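You operate a simulated robot arm through the tools that you are given. There is no shell and no other tool.

Carry out the task below with a simulated robot arm. There is one attempt and no reset: what you move stays moved.

JOB
Check the teal photo tile on the light pad and file it in its slot.
Fine: its table number shows with the light pad on at high; the tile goes in the yellow slot with that number; switch the light pad off again and leave the other photo tiles alone.

Only the result counts: the job must be done as asked and must still hold three seconds after the hand-in. Knocking over, shifting, dropping, spilling or breaking anything else fails it.

ROBOT AND FRAMES
A 6-joint arm with a two-finger parallel gripper, fixed in place. Base frame: the origin is at the foot of the arm, x ahead of it, y to its left, z up; the work surface is at about z = 0. Lengths are in mm, angles in degrees, forces in N, time in s.
With the tool pointing down near the work surface it reaches from about 240 to 580 mm from the base axis. Its first joint turns from -166.0 to 166.0 degrees. Payload 1.5 kg.
The TCP is the grasp point between the finger pads, 30 mm short of the fingertips. In the tool frame z runs along the fingers and y along their closing line. Largest opening 80 mm; finger width 17, thickness 12; the body of the gripper, 40 by 82 mm, starts 80 mm behind the TCP.
Orientation is told as [roll, pitch, yaw] about the base's x, y, z axes, in that order, counted from this pose: with the fingers straight down and closing along the base's y, the tool's x points along the base's -x, its y along +y and its z along -z.

CONTROLS
- The arm moves only by the tool servo_tool. Its argument "commands" is a list of rows, each a list of 3 entries, a list of its own where there are three numbers: the shift along the tool's x, y, z in cm, then the turn, a rotation vector about the tool's x, y, z in degrees, then the finger opening in cm, from 0 to 8. In form: [[[dx, dy, dz], [ax, ay, az], claw], ...]. A call has 1 to 20 rows; each row is the pose to reach, as a shift and turn from the pose commanded when the call began, along the tool's axes at that moment. Each row takes 0.2 s and may step no farther than 50 mm and 8.6 degrees from the row before; otherwise, or with a gripper value out of range, the whole call is refused. Where a pose cannot be reached the arm comes as near as it can. A force on the tool above 70 N (or 10 N above the force at the start of the call, whichever is more), or a blocked arm, ends the call early, and 0.2 s more pass. The fingers move at their own pace (about 72 mm/s each) and stop on an object; they squeeze with about 40 N. The grip force told is the motor's: it shows also when the fingers shut on nothing. Time passes only in rows, and 0.2 s behind the last, so rows that repeat a pose let the fingers close. It gives the time, the measured TCP pose, the force on the tool (base axes), the opening and the grip force at its end, in the units of the frame above (readings bear some noise), with the torque about the TCP (base axes, N m) and any sound that the robot's microphone picked up.
- Cameras (640 x 400 px; columns grow to the right, rows downward): "scene" is fixed at [50.3, 648.9, 724.7]; the picture's right is [-0.79, -0.61, 0.00], its down [-0.43, 0.56, -0.70] and it looks along [0.43, -0.56, -0.71] (base axes); focal length 308 px, centre (320, 200). "wrist" rides on the gripper at [72, -7, -122] in the tool frame; the picture's right is [0.09, 1.00, 0.00], its down [-0.84, 0.08, -0.54] and it looks along [-0.54, 0.05, 0.84] (tool axes); focal length 238 px, centre (320, 200). There is no depth. A picture from a camera that has moved, and an enlarged one, comes with that camera's place and axes in the base frame and with its lens.
- camera(camera): a new picture of that camera. No time passes.
- zoom(camera, box): a new picture of the part [left, top, right, bottom] of that camera's present view, enlarged. No time passes.
- close_job(): hands the job in; it is judged then, once.

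Nothing tells you positions but the pictures and the camera data. Unless the task says otherwise, let go and move clear before handing in.

The tools are called after "Emit:" as name(argument=value, ...) on one line, values as JSON. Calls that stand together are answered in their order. servo_tool: Moves the arm, as the interface text tells. Its arguments: {"type":"object","properties":{"commands":{"type":"array","items":{"type":"array"}}},"required":["commands"]} The other tools are called the same way: camera (camera) takes a picture; zoom (camera, box) takes an enlarged picture of a part of a camera's view; close_job () hands the job in.

At the start:

```text
t: 0.0
position: [318.7, 169.5, 301.0]
ee_rot: [-0.1, 0.0, 0.0]
force: [0.1, -0.6, 0.0]
torque: [0.0, -0.01, 0.0]
opening: 80.2
grasp_force: 0.0
```

scene: 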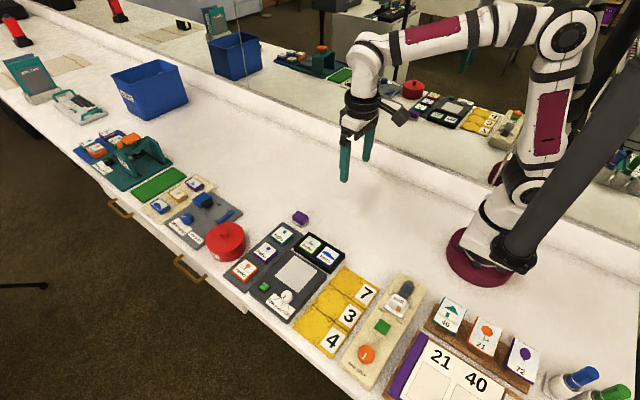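
wrist: 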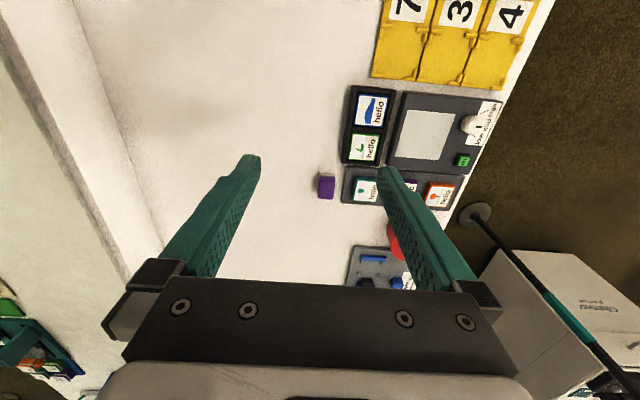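

I see a bench with a light pad, a rack of photo tiles and a yellow three-slot file (7, 3, 4). I'll zoom in to read the details before moving.

Emit:
zoom(camera="scene", box=[220, 200, 400, 330])

Emit:
zoom(camera="wrist", box=[310, 0, 560, 160])

Emit:
zoom(camera="wrist", box=[310, 80, 510, 210])

Emit:
zoom(camera="scene", box=[290, 250, 450, 390])

```text
3.08 times, centred on (310, 265) of scene
camera zoom: at [50.3, 648.9, 724.7], right [-0.79, -0.61, 0.0], down [-0.43, 0.56, -0.7], along [0.43, -0.56, -0.71], focal length 948 px, centre (351, 0)
```

zoom: 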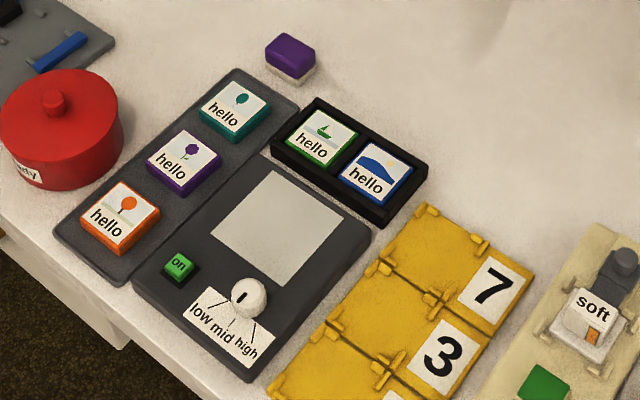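

```text
2.50 times, centred on (435, 80) of wrist
camera zoom: at [249.2, 164.3, 422.1], right [-0.09, 1.0, 0.0], down [0.84, 0.08, 0.54], along [0.54, 0.05, -0.84], focal length 596 px, centre (32, 500)
```

zoom: 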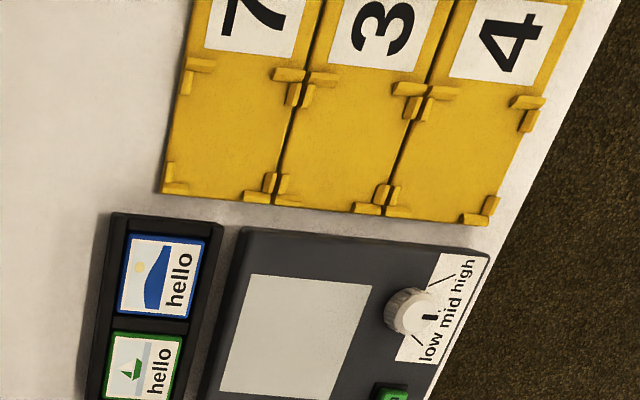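

```text
3.08 times, centred on (410, 145) of wrist
camera zoom: at [249.2, 164.3, 422.1], right [-0.09, 1.0, 0.0], down [0.84, 0.08, 0.54], along [0.54, 0.05, -0.84], focal length 733 px, centre (43, 369)
```

zoom: 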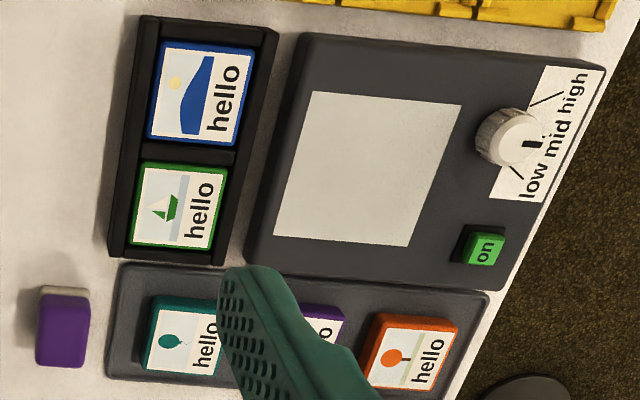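

```text
2.86 times, centred on (370, 320) of scene
camera zoom: at [50.3, 648.9, 724.7], right [-0.79, -0.61, 0.0], down [-0.43, 0.56, -0.7], along [0.43, -0.56, -0.71], focal length 881 px, centre (177, -143)
```

zoom: 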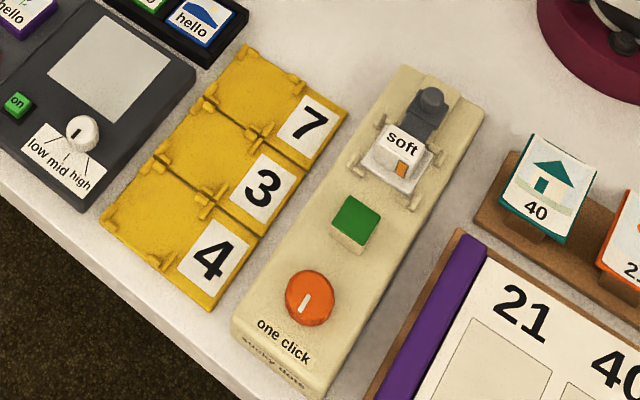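

The light pad sits at about (360, 350), the teal tile at about (475, 275), and the yellow slots 7/3/4 at about x=244, y=282/348/415. I'll move the hand over the pad to get a closer look.

Emit:
servo_tool(commands=[[[-0.2, 3.2, 0], [0, 0, 0], 8], [[-0.4, 6.4, 0], [0, 0, 0], 8], [[-0.6, 9.6, 0], [0, 0, 0], 8], [[-0.8, 12.8, 0], [0, 0, 0], 8], [[-1.1, 16, 0], [0, 0, 0], 8], [[-1.1, 16, 0], [0, 0, 0], 8]])

Emit:
camera(camera="wrist")

Emit:
zoom(camera="wrist", box=[220, 0, 420, 125])

Emit:
camera(camera="scene")

```text
t: 1.4
position: [330.5, 329.0, 300.9]
ee_rot: [-0.1, 0.0, -0.1]
force: [0.1, 0.4, 0.2]
torque: [0.04, -0.03, -0.02]
opening: 80.0
grasp_force: 0.0
```

```text
taken
camera wrist: at [259.8, 324.6, 422.5], right [-0.09, 1.0, 0.0], down [0.84, 0.08, 0.54], along [0.54, 0.05, -0.84], focal length 238 px, centre (320, 200)
```

wrist: 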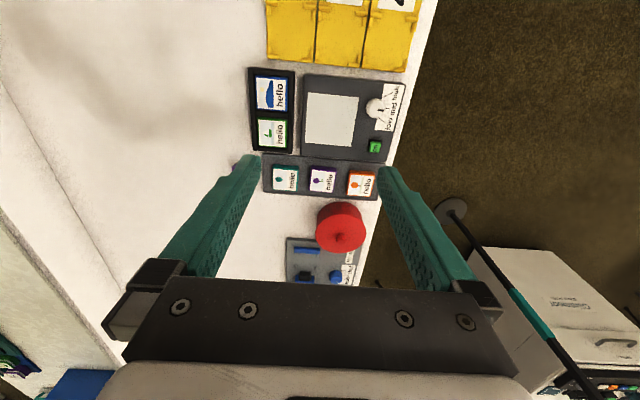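

```text
3.20 times, centred on (320, 62) of wrist
camera zoom: at [259.8, 324.6, 422.5], right [-0.09, 1.0, 0.0], down [0.84, 0.08, 0.54], along [0.54, 0.05, -0.84], focal length 763 px, centre (320, 640)
```

zoom: 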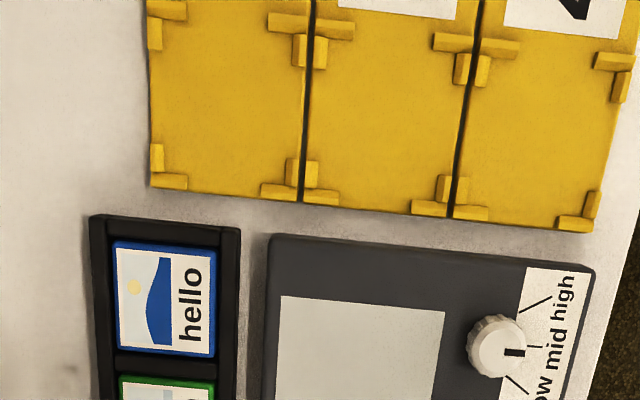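

```text
taken
```

scene: 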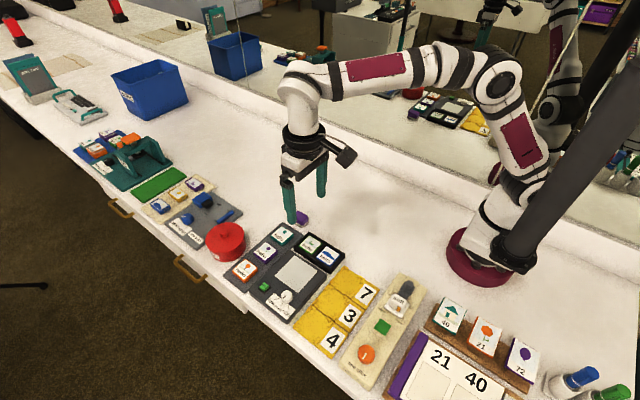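

The pad, tiles and slots are visible between the fingers. I'll zoom into the pad controls and the tile tray for precise geometry.

Emit:
zoom(camera="wrist", box=[245, 65, 415, 171])

Emit:
zoom(camera="wrist", box=[250, 140, 390, 228])

Emit:
zoom(camera="wrist", box=[345, 75, 415, 165])

Emit:
zoom(camera="scene", box=[240, 270, 310, 320])

```text
3.76 times, centred on (330, 118) of wrist
camera zoom: at [259.8, 324.6, 422.5], right [-0.09, 1.0, 0.0], down [0.84, 0.08, 0.54], along [0.54, 0.05, -0.84], focal length 897 px, centre (282, 509)
```

zoom: 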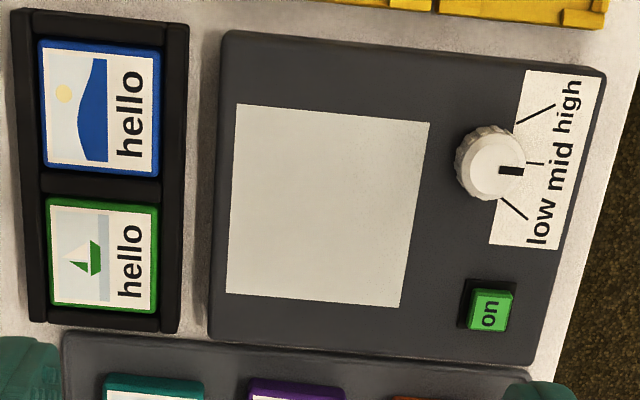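

```text
4.55 times, centred on (320, 184) of wrist
camera zoom: at [259.8, 324.6, 422.5], right [-0.09, 1.0, 0.0], down [0.84, 0.08, 0.54], along [0.54, 0.05, -0.84], focal length 1083 px, centre (320, 273)
```

zoom: 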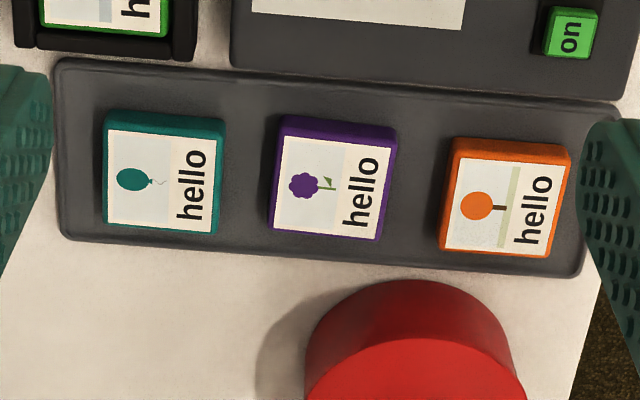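

```text
4.44 times, centred on (380, 120) of wrist
camera zoom: at [259.8, 324.6, 422.5], right [-0.09, 1.0, 0.0], down [0.84, 0.08, 0.54], along [0.54, 0.05, -0.84], focal length 1059 px, centre (53, 556)
```

zoom: 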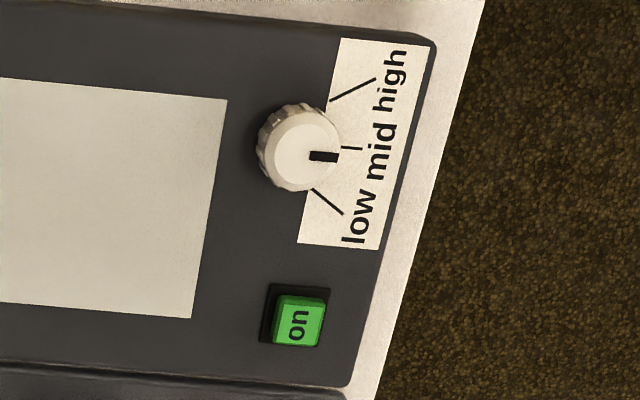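

```text
8.00 times, centred on (275, 295) of scene
camera zoom: at [50.3, 648.9, 724.7], right [-0.79, -0.61, 0.0], down [-0.43, 0.56, -0.7], along [0.43, -0.56, -0.71], focal length 2466 px, centre (680, -560)
```

zoom: 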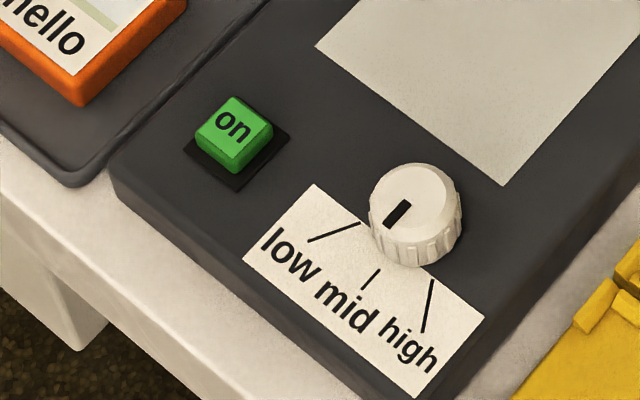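

The pad top looks to be at about z=23 with the knob near (332, 417), currently at about "mid", and the button near (398, 430). I'll hover over the knob to locate it more closely.

Emit:
servo_tool(commands=[[[0, 2.2, 3.5], [0, 0, 0], 8], [[0, 4.4, 7], [0, 0, 0], 8], [[0, 6.6, 10.5], [0, 0, 0], 8], [[0, 8.8, 14], [0, 0, 0], 8], [[0, 8.8, 14], [0, 0, 0], 8]])

Emit:
camera(camera="wrist")

Emit:
zoom(camera="wrist", box=[220, 60, 420, 185])

Emit:
zoom(camera="scene", box=[200, 180, 360, 330])

```text
t: 2.6
position: [332.2, 415.8, 160.1]
ee_rot: [0.1, 0.0, 0.0]
force: [-0.1, 0.1, -0.5]
torque: [0.03, 0.02, -0.03]
opening: 79.7
grasp_force: 0.1
```

```text
taken
camera wrist: at [261.9, 412.0, 282.0], right [-0.09, 1.0, 0.0], down [0.84, 0.08, 0.54], along [0.54, 0.05, -0.84], focal length 238 px, centre (320, 200)
```

wrist: 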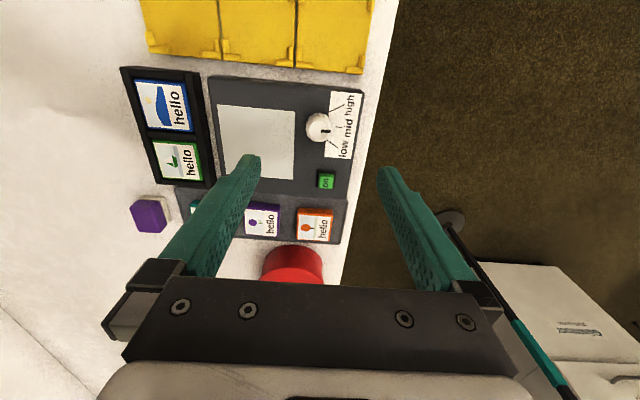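

```text
3.20 times, centred on (320, 122) of wrist
camera zoom: at [261.9, 412.0, 282.0], right [-0.09, 1.0, 0.0], down [0.84, 0.08, 0.54], along [0.54, 0.05, -0.84], focal length 763 px, centre (320, 448)
```

zoom: 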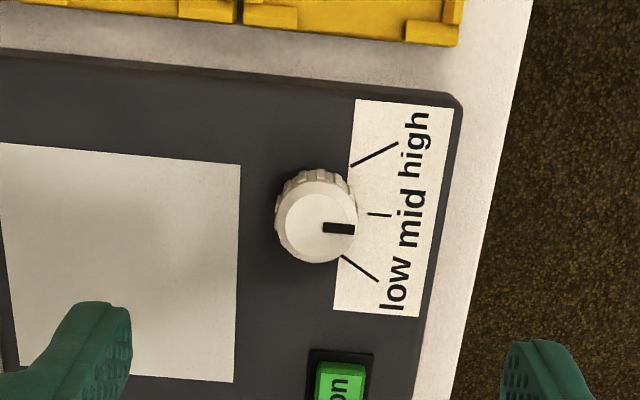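

```text
2.67 times, centred on (280, 255) of scene
camera zoom: at [50.3, 648.9, 724.7], right [-0.79, -0.61, 0.0], down [-0.43, 0.56, -0.7], along [0.43, -0.56, -0.71], focal length 822 px, centre (427, 53)
```

zoom: 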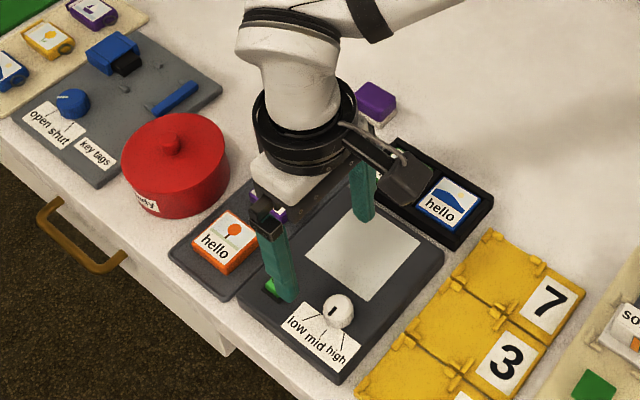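

The knob's top centre comes out at about (333, 418, 41), about 27 mm across, pointing near "mid"; "high" lies toward -x. I'll descend around the knob with the fingers part open.

Emit:
servo_tool(commands=[[[-0.06, 0.24, 3], [0, 0, 0], 5.6], [[-0.06, 0.24, 6], [0, 0, 0], 5.6], [[-0.06, 0.24, 7.5], [0, 0, 0], 5.6], [[-0.06, 0.24, 7.5], [0, 0, 0], 5.6]])

Emit:
zoom(camera="wrist", box=[220, 80, 420, 205])

Emit:
zoom(camera="scene", box=[230, 210, 350, 320])

```text
t: 3.6
position: [332.2, 419.0, 86.0]
ee_rot: [0.0, 0.0, -0.1]
force: [0.0, 0.7, 0.4]
torque: [0.02, 0.0, 0.03]
opening: 56.0
grasp_force: 0.1
```

```text
3.20 times, centred on (320, 142) of wrist
camera zoom: at [262.0, 414.8, 207.3], right [-0.09, 1.0, 0.0], down [0.84, 0.08, 0.54], along [0.54, 0.05, -0.84], focal length 763 px, centre (320, 384)
```

zoom: 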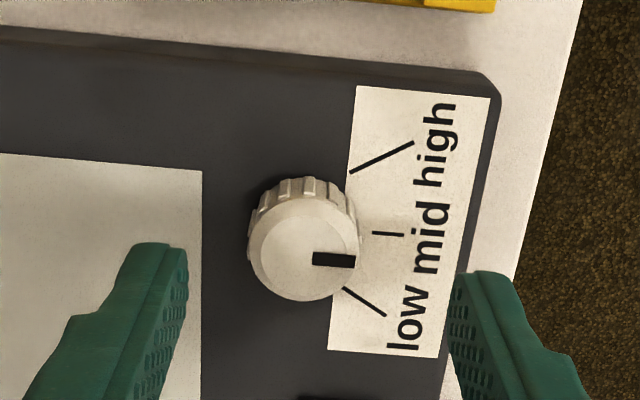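

```text
3.64 times, centred on (290, 265) of scene
camera zoom: at [50.3, 648.9, 724.7], right [-0.79, -0.61, 0.0], down [-0.43, 0.56, -0.7], along [0.43, -0.56, -0.71], focal length 1121 px, centre (429, -36)
```

zoom: 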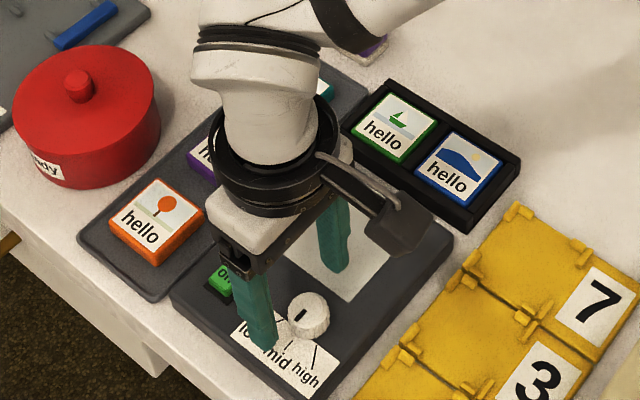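

The fingers straddle the knob, which sits about 2 mm toward -y of my centre line. I'll shift slightly, go down to the knob and close on it.

Emit:
servo_tool(commands=[[[0.05, -0.22, 1.4], [0, 0, 0], 5.6], [[0.05, -0.22, 2.7], [0, 0, 0], 5.6], [[0.05, -0.22, 2.7], [0, 0, 0], 5.6]])

Emit:
zoom(camera="wrist", box=[220, 80, 420, 205])

Emit:
zoom(camera="scene", box=[230, 250, 330, 320])

```text
t: 4.4
position: [332.3, 417.3, 58.7]
ee_rot: [0.0, -0.1, -0.1]
force: [-0.1, -0.1, -0.3]
torque: [-0.01, 0.0, -0.02]
opening: 56.0
grasp_force: 0.0
```

```text
3.20 times, centred on (320, 142) of wrist
camera zoom: at [261.2, 413.1, 180.7], right [-0.09, 1.0, 0.0], down [0.84, 0.08, 0.54], along [0.54, 0.05, -0.84], focal length 763 px, centre (320, 384)
```

zoom: 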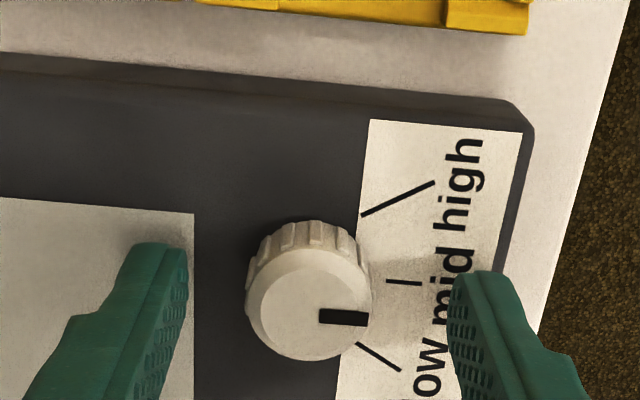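

```text
5.71 times, centred on (280, 285) of scene
camera zoom: at [50.3, 648.9, 724.7], right [-0.79, -0.61, 0.0], down [-0.43, 0.56, -0.7], along [0.43, -0.56, -0.71], focal length 1761 px, centre (549, -286)
```

zoom: 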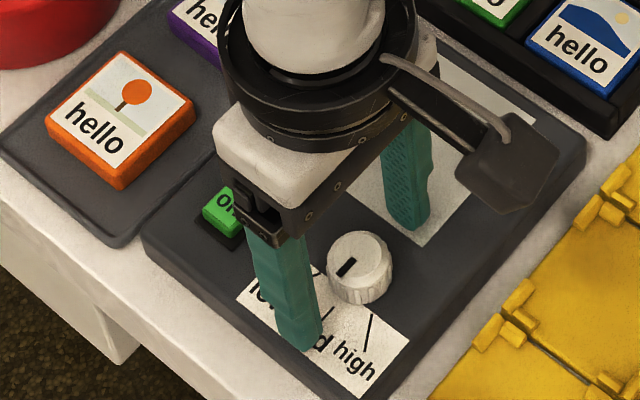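

The knob is still about 2 mm off-centre toward -y; I'll correct that and close on it.

Emit:
servo_tool(commands=[[[0.1, -0.2, 0], [0, 0, 0], 5.6], [[0.1, -0.2, 0], [0, 0, 0], 3.5], [[0.1, -0.2, 0], [0, 0, 0], 1.5], [[0.1, -0.2, 0], [0, 0, 0], 1.5], [[0.1, -0.2, 0], [0, 0, 0], 1.5]])

Emit:
zoom(camera="wrist", box=[220, 80, 420, 205])

```text
t: 5.6
position: [329.8, 416.2, 59.7]
ee_rot: [-0.1, 0.0, 0.0]
force: [0.9, 2.8, -5.9]
torque: [0.13, -0.16, -0.02]
opening: 25.5
grasp_force: 37.0
```

```text
3.20 times, centred on (320, 142) of wrist
camera zoom: at [259.7, 411.0, 180.5], right [-0.09, 1.0, 0.0], down [0.84, 0.08, 0.54], along [0.54, 0.05, -0.84], focal length 763 px, centre (320, 384)
```

zoom: 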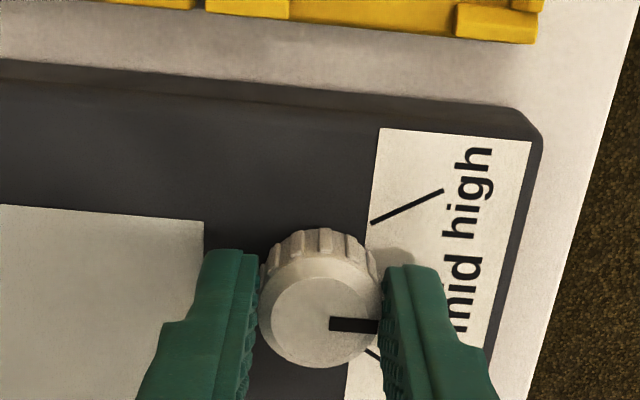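

The knob is gripped (25.5 mm) with little side force. I'll turn it counter-clockwise seen from above toward "high", in stages.

Emit:
servo_tool(commands=[[[0, 0, 0], [0, 0, -6], 1.5], [[0, 0, 0], [0, 0, -12], 1.5], [[0, 0, 0], [0, 0, -18], 1.5], [[0, 0, 0], [0, 0, -24], 1.5], [[0, 0, 0], [0, 0, -30], 1.5], [[0, 0, 0], [0, 0, -30], 1.5]])

Emit:
camera(camera="wrist")

Emit:
zoom(camera="scene", box=[230, 250, 330, 320])

```text
t: 7.0
position: [330.4, 414.4, 58.1]
ee_rot: [-0.1, -0.1, 30.0]
force: [-0.7, -19.3, 13.8]
torque: [-0.67, 0.17, -0.03]
opening: 25.2
grasp_force: 36.7
```

```text
taken
camera wrist: at [272.9, 375.4, 180.5], right [-0.58, 0.82, 0.0], down [0.69, 0.49, 0.54], along [0.44, 0.31, -0.84], focal length 238 px, centre (320, 200)
```

wrist: 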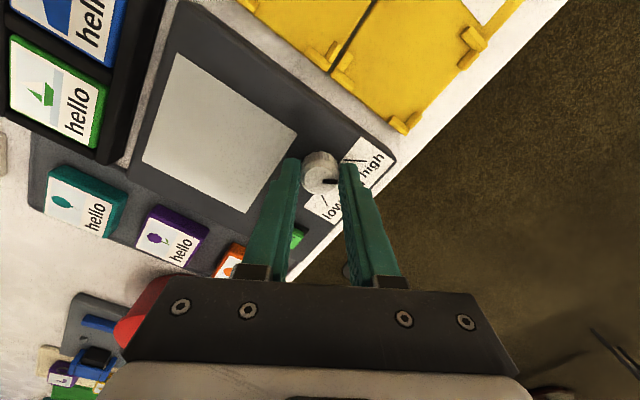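

```text
5.71 times, centred on (280, 285) of scene
camera zoom: at [50.3, 648.9, 724.7], right [-0.79, -0.61, 0.0], down [-0.43, 0.56, -0.7], along [0.43, -0.56, -0.71], focal length 1761 px, centre (549, -286)
```

zoom: 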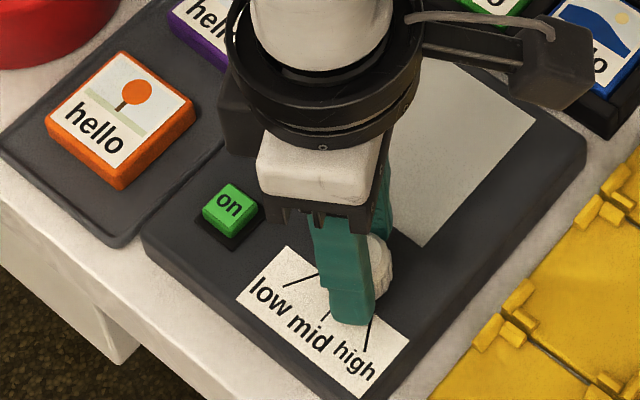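

The knob turns with the grip (pointer moved 30°). I'll ease the side force slightly and continue turning toward "high".

Emit:
servo_tool(commands=[[[0.05, -0.09, 0], [0, 0, 0], 1.5], [[0.05, -0.09, 0], [0, 0, -5], 1.5], [[0.05, -0.09, 0], [0, 0, -10], 1.5], [[0.05, -0.09, 0], [0, 0, -15], 1.5], [[0.05, -0.09, 0], [0, 0, -15], 1.5]])

Emit:
zoom(camera="wrist", box=[240, 100, 400, 220])

Emit:
zoom(camera="scene", box=[230, 250, 330, 320])

```text
t: 8.2
position: [330.0, 415.6, 59.0]
ee_rot: [0.0, -0.3, 45.1]
force: [11.3, 5.7, -2.2]
torque: [0.25, -0.47, -0.04]
opening: 25.1
grasp_force: 36.7
```

```text
3.33 times, centred on (320, 160) of wrist
camera zoom: at [285.7, 360.8, 180.3], right [-0.77, 0.64, 0.0], down [0.54, 0.65, 0.54], along [0.35, 0.42, -0.84], focal length 794 px, centre (320, 333)
```

zoom: 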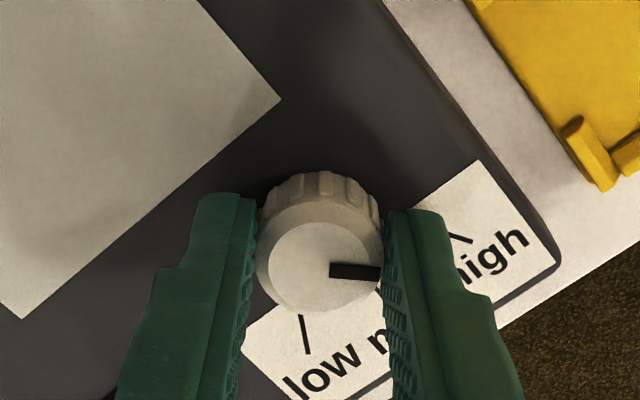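

```text
5.71 times, centred on (280, 285) of scene
camera zoom: at [50.3, 648.9, 724.7], right [-0.79, -0.61, 0.0], down [-0.43, 0.56, -0.7], along [0.43, -0.56, -0.71], focal length 1761 px, centre (549, -286)
```

zoom: 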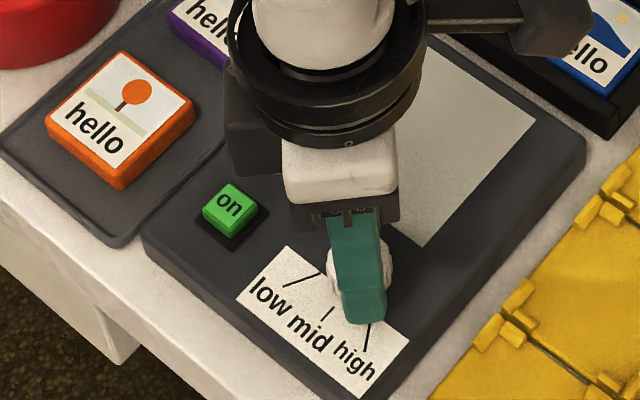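

The pointer now looks roughly aligned with the "high" tick. I'll open the fingers, rise and check.

Emit:
servo_tool(commands=[[[0, 0, 0], [0, 0, 0], 3.5], [[0, 0, 0], [0, 0, 0], 5.6], [[0, 0, -2], [0, 0, 0], 5.6], [[0, 0, -5], [0, 0, 0], 5.6], [[0, 0, -9], [0, 0, 0], 5.6], [[0, 0, -9], [0, 0, 0], 5.6]])

Emit:
zoom(camera="wrist", box=[220, 40, 420, 165])

Emit:
zoom(camera="scene", box=[230, 250, 330, 320])

```text
t: 9.6
position: [330.0, 413.7, 149.4]
ee_rot: [0.0, -0.1, 45.1]
force: [-0.3, 0.2, 0.6]
torque: [-0.02, 0.0, 0.0]
opening: 56.1
grasp_force: 0.1
```

```text
3.20 times, centred on (320, 102) of wrist
camera zoom: at [286.1, 359.8, 270.7], right [-0.77, 0.64, 0.0], down [0.54, 0.65, 0.54], along [0.35, 0.42, -0.84], focal length 763 px, centre (320, 512)
```

zoom: 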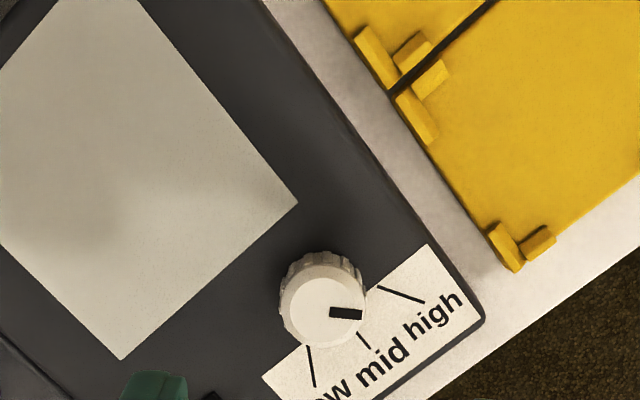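

```text
5.71 times, centred on (280, 285) of scene
camera zoom: at [50.3, 648.9, 724.7], right [-0.79, -0.61, 0.0], down [-0.43, 0.56, -0.7], along [0.43, -0.56, -0.71], focal length 1761 px, centre (549, -286)
```

zoom: 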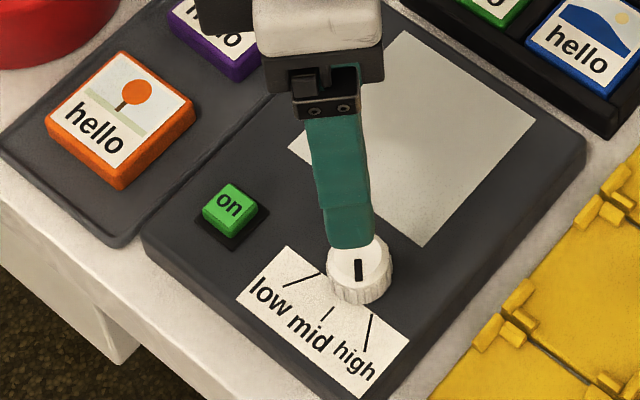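

The pointer is now lined up with "high". Next is the "on" button at about (394.5, 431, 33); it is at the limit of reach, so I'll close the fingers, tilt about 15° outward and hover over it.

Emit:
servo_tool(commands=[[[-1.8, -1.1, 0.5], [0, -4, 0], 2], [[-3.6, -2.2, 1.0], [0, -8, 0], 0], [[-5.0, -3.0, 2.0], [0, -12, 0], 0], [[-5.49, -3.35, 3.2], [0, -15, 0], 0], [[-5.49, -3.35, 4.2], [0, -15, 0], 0], [[-5.49, -3.35, 4.2], [0, -15, 0], 0]])

Emit:
camera(camera="wrist")

Emit:
zoom(camera="wrist", box=[240, 90, 400, 210])

Emit:
zoom(camera="scene", box=[210, 230, 330, 320])

```text
t: 11.0
position: [393.8, 430.0, 105.9]
ee_rot: [0.0, -15.1, 45.0]
force: [-0.3, 0.0, 0.1]
torque: [-0.02, -0.04, 0.01]
opening: 0.2
grasp_force: 21.3
```

```text
taken
camera wrist: at [327.4, 355.1, 204.9], right [-0.77, 0.64, -0.02], down [0.42, 0.53, 0.74], along [0.49, 0.56, -0.67], focal length 238 px, centre (320, 200)
```

wrist: 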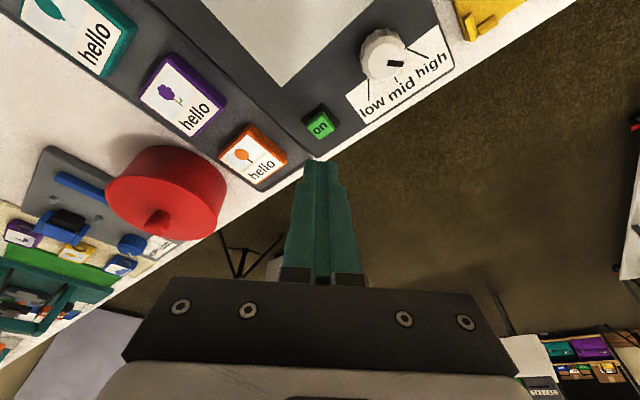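

```text
3.33 times, centred on (320, 150) of wrist
camera zoom: at [327.4, 355.1, 204.9], right [-0.77, 0.64, -0.02], down [0.42, 0.53, 0.74], along [0.49, 0.56, -0.67], focal length 794 px, centre (320, 367)
```

zoom: 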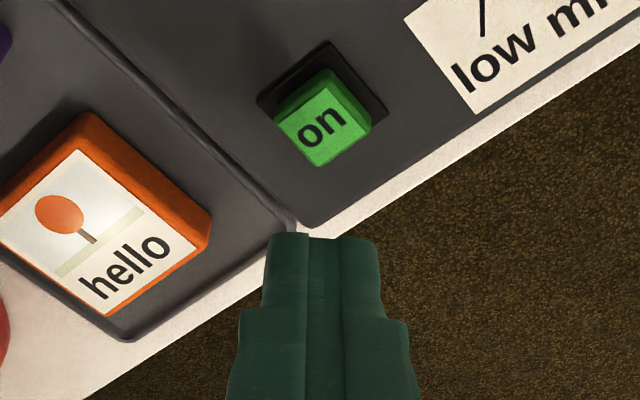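

```text
4.44 times, centred on (270, 275) of scene
camera zoom: at [50.3, 648.9, 724.7], right [-0.79, -0.61, 0.0], down [-0.43, 0.56, -0.7], along [0.43, -0.56, -0.71], focal length 1370 px, centre (542, -133)
```

zoom: 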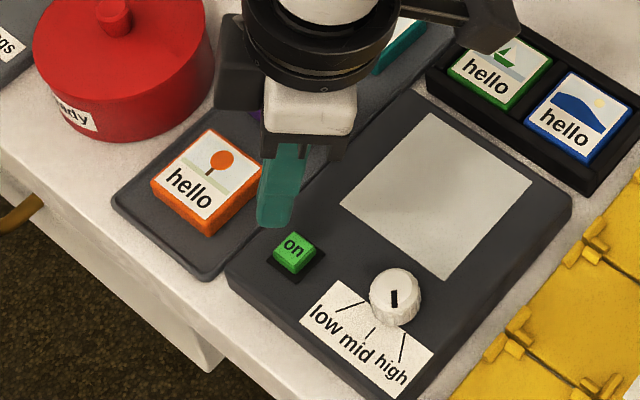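

The closed fingertips are over the button. I'll go straight down to just above it first.

Emit:
servo_tool(commands=[[[0.44, 0, 1.64], [0, 0, 0], 0], [[0.88, 0, 3.28], [0, 0, 0], 0], [[0.93, 0, 3.48], [0, 0, 0], 0]])

Emit:
zoom(camera="wrist", box=[240, 90, 400, 210])

Emit:
zoom(camera="scene", box=[230, 250, 320, 310])

```text
t: 11.8
position: [391.9, 429.4, 69.4]
ee_rot: [0.0, -15.1, 44.9]
force: [-0.7, 0.3, -0.6]
torque: [-0.02, 0.01, -0.01]
opening: 0.5
grasp_force: 21.8
```

```text
3.33 times, centred on (320, 150) of wrist
camera zoom: at [327.0, 355.3, 168.8], right [-0.77, 0.64, -0.02], down [0.42, 0.53, 0.74], along [0.49, 0.56, -0.67], focal length 794 px, centre (320, 367)
```

zoom: 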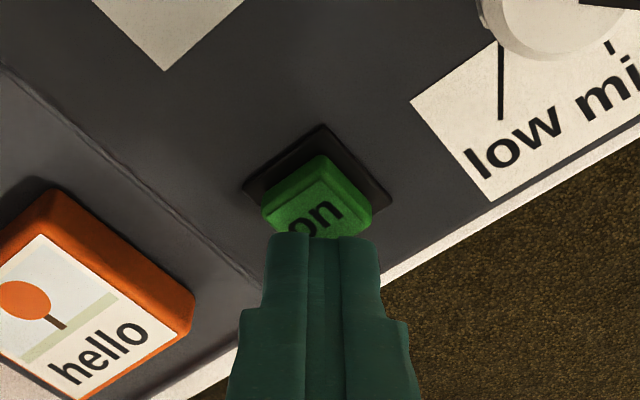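

```text
6.67 times, centred on (275, 280) of scene
camera zoom: at [50.3, 648.9, 724.7], right [-0.79, -0.61, 0.0], down [-0.43, 0.56, -0.7], along [0.43, -0.56, -0.71], focal length 2055 px, centre (620, -333)
```

zoom: 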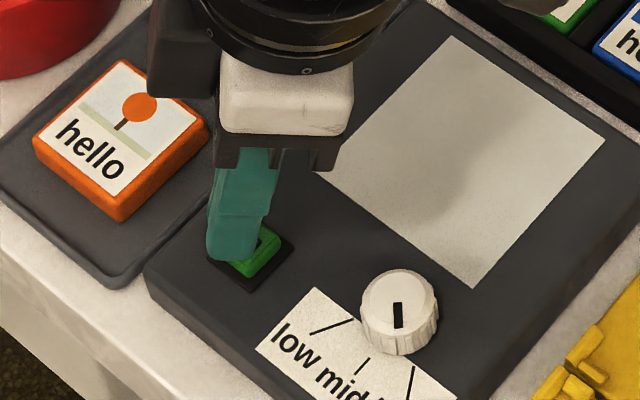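

The tip is right above the button. I'll press down in small steps and watch the force and sound.

Emit:
servo_tool(commands=[[[0.03, 0, 0.1], [0, 0, 0], 0], [[0.05, 0, 0.19], [0, 0, 0], 0], [[0.08, 0, 0.29], [0, 0, 0], 0], [[0.1, 0, 0.39], [0, 0, 0], 0]])

Emit:
zoom(camera="scene", box=[230, 250, 320, 310])

```text
t: 12.8
position: [392.0, 428.9, 65.8]
ee_rot: [0.1, -15.1, 44.9]
force: [0.0, -0.5, 0.4]
torque: [-0.04, -0.01, -0.02]
opening: 0.0
grasp_force: 20.9
```

```text
6.67 times, centred on (275, 280) of scene
camera zoom: at [50.3, 648.9, 724.7], right [-0.79, -0.61, 0.0], down [-0.43, 0.56, -0.7], along [0.43, -0.56, -0.71], focal length 2055 px, centre (620, -333)
```

zoom: 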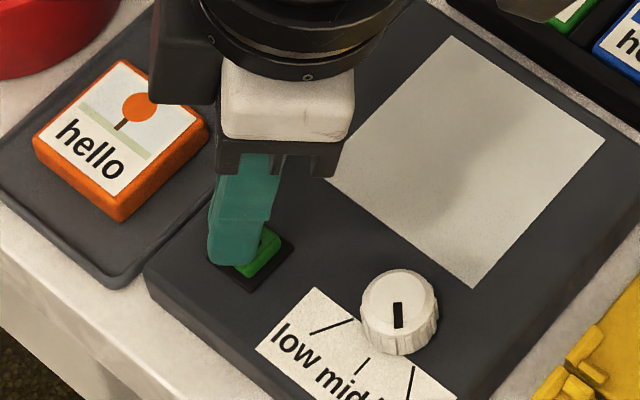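

Emit:
servo_tool(commands=[[[0.03, 0, 0.1], [0, 0, 0], 0], [[0.05, 0, 0.19], [0, 0, 0], 0], [[0.08, 0, 0.29], [0, 0, 0], 0]])

Emit:
zoom(camera="scene", box=[230, 230, 350, 310])

```text
t: 13.6
position: [393.0, 430.4, 63.9]
ee_rot: [0.0, -15.1, 44.9]
force: [-0.2, -0.8, 0.9]
torque: [0.02, 0.03, -0.03]
opening: 0.0
grasp_force: 21.4
```

```text
5.00 times, centred on (290, 270) of scene
camera zoom: at [50.3, 648.9, 724.7], right [-0.79, -0.61, 0.0], down [-0.43, 0.56, -0.7], along [0.43, -0.56, -0.71], focal length 1541 px, centre (470, -150)
```

zoom: 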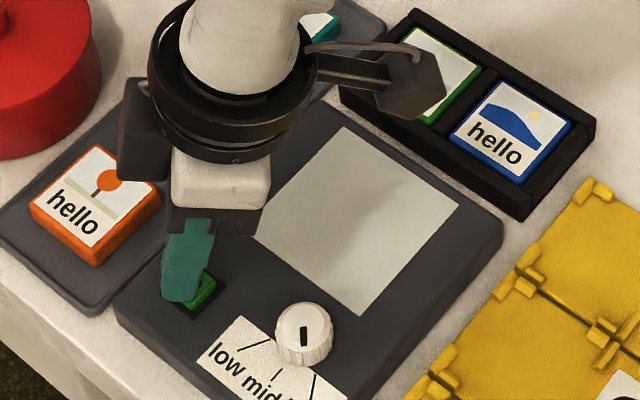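

Emit:
servo_tool(commands=[[[0.03, 0, 0.1], [0, 0, 0], 0], [[0.05, 0, 0.19], [0, 0, 0], 0]])

Emit:
zoom(camera="wrist", box=[240, 90, 400, 210])

```text
t: 14.2
position: [392.8, 430.9, 61.3]
ee_rot: [-0.1, -15.1, 45.0]
force: [0.3, -1.0, 1.8]
torque: [-0.01, 0.02, -0.01]
opening: 0.0
grasp_force: 21.3
heard: click
```

```text
3.33 times, centred on (320, 150) of wrist
camera zoom: at [327.6, 355.5, 160.3], right [-0.77, 0.64, -0.02], down [0.42, 0.53, 0.74], along [0.49, 0.56, -0.67], focal length 794 px, centre (320, 367)
```

zoom: 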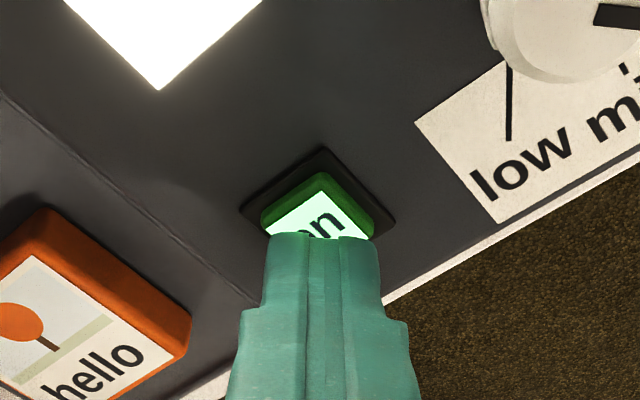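

The button clicked and the pad lit up brightly. I'll lift off and straighten the hand, then look at the pad.

Emit:
servo_tool(commands=[[[-0.26, 0, -0.97], [0, 0, 0], 0], [[-1.04, 0, -3.86], [0, 0, 0], 0], [[-2.07, 0, -7.73], [0, 0, 0], 0], [[-2.6, 0, -9.66], [0, 7.5, 0], 0], [[-2.6, 0, -9.66], [0, 15, 0], 0], [[-2.6, 0, -9.66], [0, 15, 0], 0]])

Emit:
camera(camera="scene")

Emit:
camera(camera="wrist")

```text
t: 15.6
position: [386.5, 425.9, 159.5]
ee_rot: [0.1, 0.0, 45.0]
force: [-0.5, -0.2, -0.3]
torque: [-0.01, 0.0, 0.01]
opening: 0.1
grasp_force: 21.9
out of reach, approached as far as the arm can: row 5, 6
```

```text
taken
```

scene: 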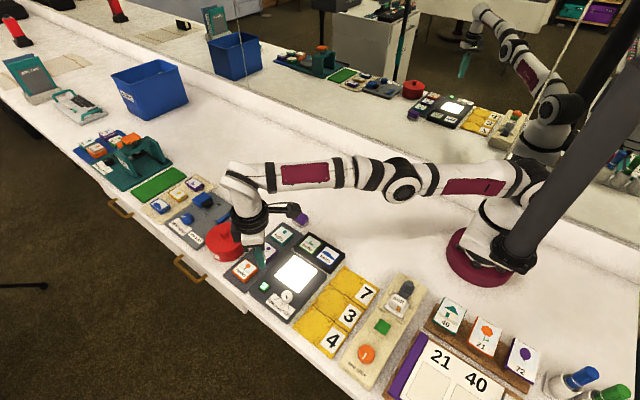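

```text
taken
camera wrist: at [341.3, 372.5, 282.0], right [-0.77, 0.64, 0.0], down [0.54, 0.65, 0.54], along [0.35, 0.42, -0.84], focal length 238 px, centre (320, 200)
```

wrist: 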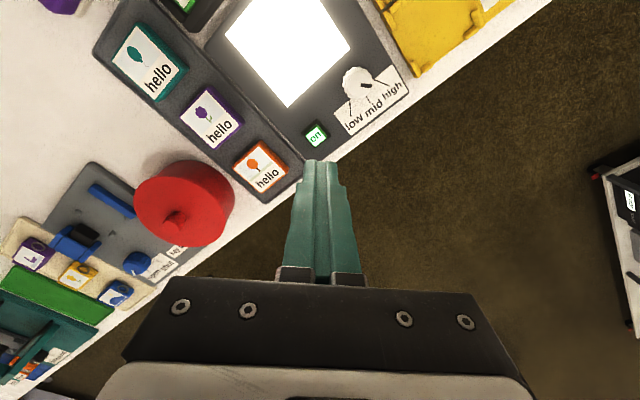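

The pad is on and very bright with the knob at "high". Now I'll move over to the teal tile at about (477, 278), turning the hand back square to the tray.

Emit:
servo_tool(commands=[[[0.72, -2.39, 0.3], [0, 0, 6.43], 2], [[1.44, -4.78, 0.6], [0, 0, 12.86], 4], [[2.16, -7.17, 0.9], [0, 0, 19.29], 6], [[2.87, -9.57, 1.2], [0, 0, 25.71], 6.2], [[3.59, -11.96, 1.5], [0, 0, 32.14], 6.2], [[4.31, -14.35, 1.8], [0, 0, 38.57], 6.2], [[5.03, -16.74, 2.1], [0, 0, 45], 6.2], [[5.03, -16.74, 2.1], [0, 0, 45], 6.2]])

Emit:
camera(camera="wrist")

Emit:
zoom(camera="wrist", box=[220, 60, 420, 185])

Emit:
zoom(camera="scene", box=[210, 180, 360, 300])

```text
t: 17.4
position: [469.7, 273.2, 138.4]
ee_rot: [-0.1, 0.0, -0.2]
force: [-0.7, 0.7, 0.4]
torque: [-0.02, -0.03, -0.01]
opening: 62.3
grasp_force: 0.1
```

```text
taken
camera wrist: at [398.6, 267.9, 260.7], right [-0.09, 1.0, 0.0], down [0.84, 0.07, 0.54], along [0.54, 0.05, -0.84], focal length 238 px, centre (320, 200)
```

wrist: 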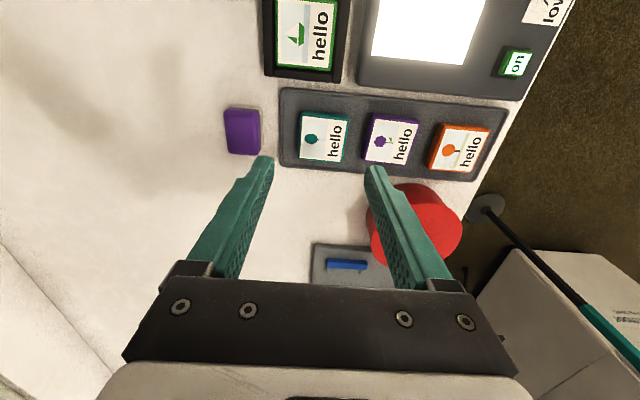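

```text
3.20 times, centred on (320, 122) of wrist
camera zoom: at [398.6, 267.9, 260.7], right [-0.09, 1.0, 0.0], down [0.84, 0.07, 0.54], along [0.54, 0.05, -0.84], focal length 763 px, centre (320, 448)
```

zoom: 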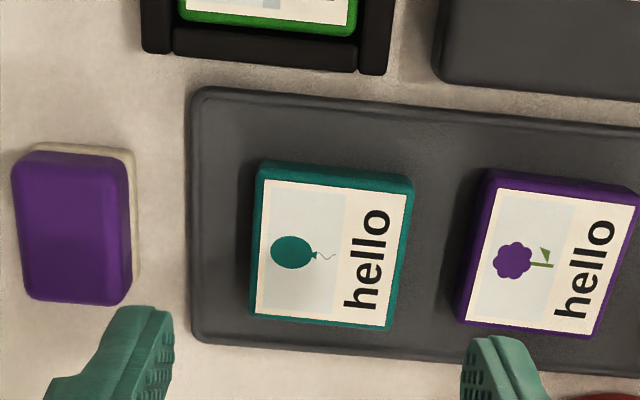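

```text
3.33 times, centred on (285, 240) of scene
camera zoom: at [50.3, 648.9, 724.7], right [-0.79, -0.61, 0.0], down [-0.43, 0.56, -0.7], along [0.43, -0.56, -0.71], focal length 1028 px, centre (437, 67)
```

zoom: 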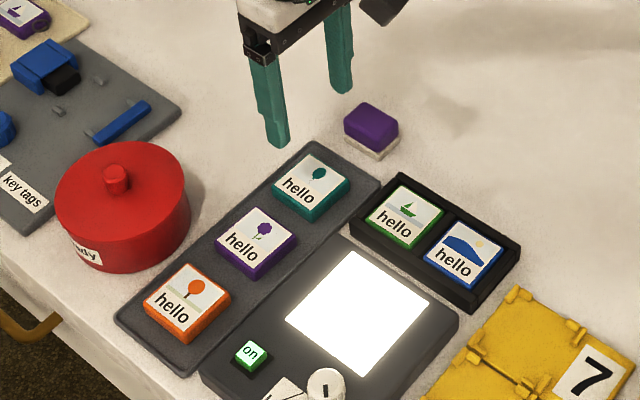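

The teal tile's centre comes out at (478.5, 278, top about 18.5), 48 mm square and square with the hand. I'll centre over it with a 56 mm opening to stay clear of the purple tile, going down partway.

Emit:
servo_tool(commands=[[[-0.79, 0.31, 1.5], [0, 0, 0], 5.6], [[-0.79, 0.31, 4], [0, 0, 0], 5.6], [[-0.79, 0.31, 6.4], [0, 0, 0], 5.6], [[-0.79, 0.31, 6.4], [0, 0, 0], 5.6]])

Emit:
zoom(camera="wrist", box=[220, 90, 420, 215])

Emit:
zoom(camera="scene", box=[220, 190, 340, 280])

```text
t: 18.4
position: [477.3, 275.5, 74.1]
ee_rot: [0.0, 0.0, -0.1]
force: [-0.3, 0.4, -0.3]
torque: [0.03, -0.01, 0.01]
opening: 56.0
grasp_force: 0.0
```

```text
3.20 times, centred on (320, 152) of wrist
camera zoom: at [406.4, 270.4, 196.6], right [-0.09, 1.0, 0.0], down [0.84, 0.08, 0.54], along [0.54, 0.05, -0.84], focal length 763 px, centre (320, 352)
```

zoom: 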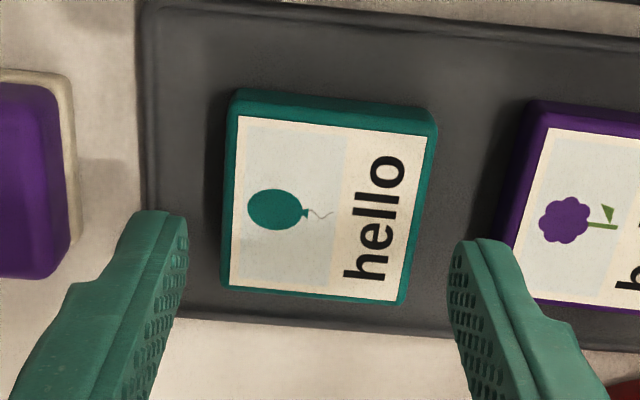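

```text
4.44 times, centred on (280, 235) of scene
camera zoom: at [50.3, 648.9, 724.7], right [-0.79, -0.61, 0.0], down [-0.43, 0.56, -0.7], along [0.43, -0.56, -0.71], focal length 1370 px, centre (498, 44)
```

zoom: 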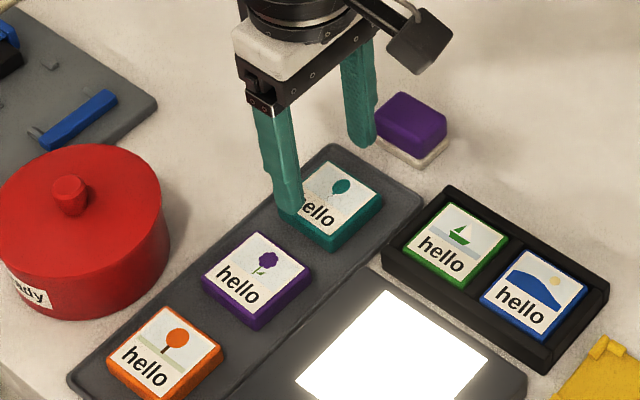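

Alignment is good. I'll descend to the tile's sides, then close on it.

Emit:
servo_tool(commands=[[[0, 0.05, 1.5], [0, 0, 0], 5.6], [[0, 0.05, 2.8], [0, 0, 0], 5.6], [[0, 0.05, 3.45], [0, 0, 0], 5.6], [[0, 0.05, 3.45], [0, 0, 0], 5.6]])

Emit:
zoom(camera="wrist", box=[220, 90, 420, 215])

Emit:
zoom(camera="scene", box=[220, 190, 340, 280])

```text
t: 19.4
position: [477.6, 275.7, 40.8]
ee_rot: [0.0, 0.1, 0.1]
force: [-0.1, -0.2, -0.8]
torque: [-0.01, 0.02, 0.03]
opening: 55.8
grasp_force: 0.1
```

```text
3.20 times, centred on (320, 152) of wrist
camera zoom: at [407.1, 271.3, 162.6], right [-0.09, 1.0, 0.0], down [0.84, 0.08, 0.54], along [0.54, 0.05, -0.84], focal length 763 px, centre (320, 352)
```

zoom: 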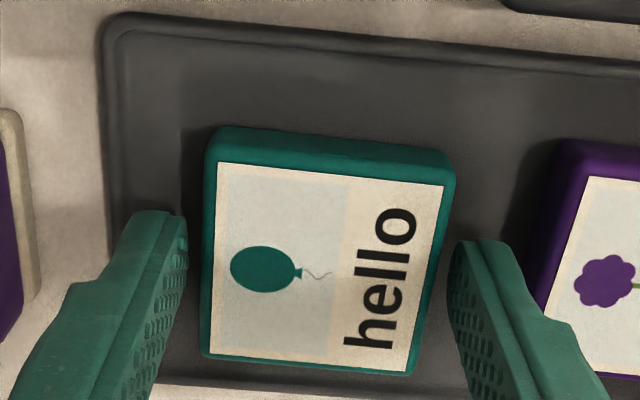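

```text
4.44 times, centred on (280, 235) of scene
camera zoom: at [50.3, 648.9, 724.7], right [-0.79, -0.61, 0.0], down [-0.43, 0.56, -0.7], along [0.43, -0.56, -0.71], focal length 1370 px, centre (498, 44)
```

zoom: 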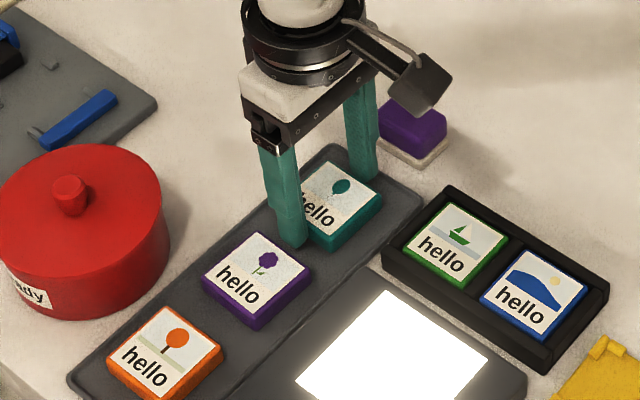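

The fingers flank the teal tile with clearance on both sides. Closing now.

Emit:
servo_tool(commands=[[[0, 0, 0], [0, 0, 0], 5.0], [[0, 0, 0], [0, 0, 0], 4.4], [[0, 0, 0], [0, 0, 0], 4.0], [[0, 0, 0], [0, 0, 0], 4.0]])

Emit:
zoom(camera="wrist", box=[220, 90, 420, 215])

```text
t: 20.4
position: [477.9, 276.3, 41.1]
ee_rot: [0.1, 0.0, 0.0]
force: [-1.3, -0.2, 0.5]
torque: [0.02, -0.03, 0.0]
opening: 49.0
grasp_force: 40.3
```

```text
3.20 times, centred on (320, 152) of wrist
camera zoom: at [407.1, 271.3, 162.6], right [-0.09, 1.0, 0.0], down [0.84, 0.08, 0.54], along [0.54, 0.05, -0.84], focal length 763 px, centre (320, 352)
```

zoom: 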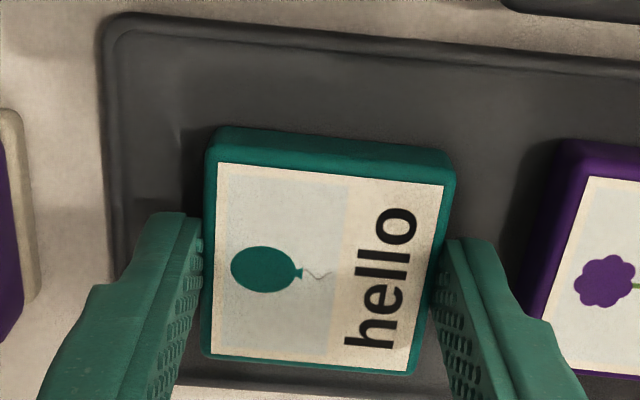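

The tile is gripped (49 mm, 40 N). I'll lift it straight up and carry it above the lit window at about (358, 352).

Emit:
servo_tool(commands=[[[0, 0, -1], [0, 0, 0], 4.0], [[0, 0, -3], [0, 0, 0], 4.0], [[0, 0, -6], [0, 0, 0], 4.0], [[3, 1.85, -6.5], [0, 0, 0], 4.0], [[6, 3.7, -6.5], [0, 0, 0], 4.0], [[9, 5.5, -6.5], [0, 0, 0], 4.0], [[12.0, 7.35, -6.5], [0, 0, 0], 4.0], [[12.0, 7.35, -6.5], [0, 0, 0], 4.0]])

Emit:
camera(camera="wrist")

Emit:
zoom(camera="scene", box=[210, 180, 360, 320])

```text
t: 22.2
position: [356.2, 350.8, 105.1]
ee_rot: [-0.1, 0.0, 0.0]
force: [-0.1, -0.1, -0.5]
torque: [0.0, 0.02, -0.04]
opening: 48.8
grasp_force: 40.2
```

```text
taken
camera wrist: at [285.1, 345.2, 227.1], right [-0.09, 1.0, 0.0], down [0.84, 0.08, 0.54], along [0.54, 0.05, -0.84], focal length 238 px, centre (320, 200)
```

wrist: 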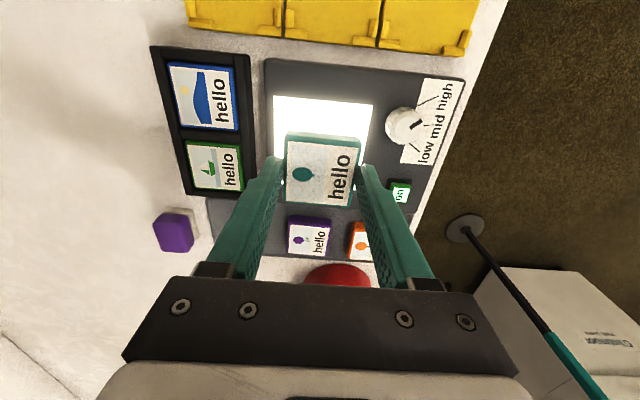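

```text
2.86 times, centred on (285, 250) of scene
camera zoom: at [50.3, 648.9, 724.7], right [-0.79, -0.61, 0.0], down [-0.43, 0.56, -0.7], along [0.43, -0.56, -0.71], focal length 881 px, centre (420, 57)
```

zoom: 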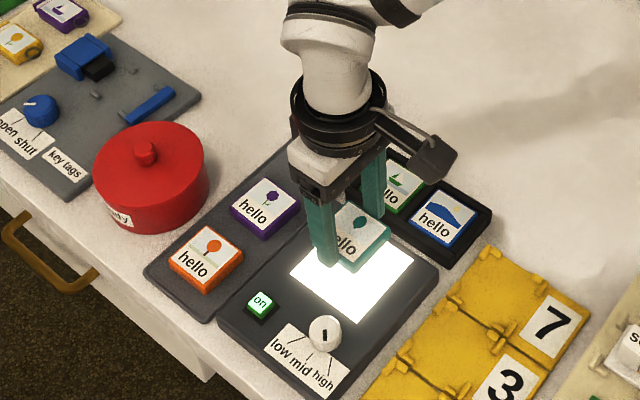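

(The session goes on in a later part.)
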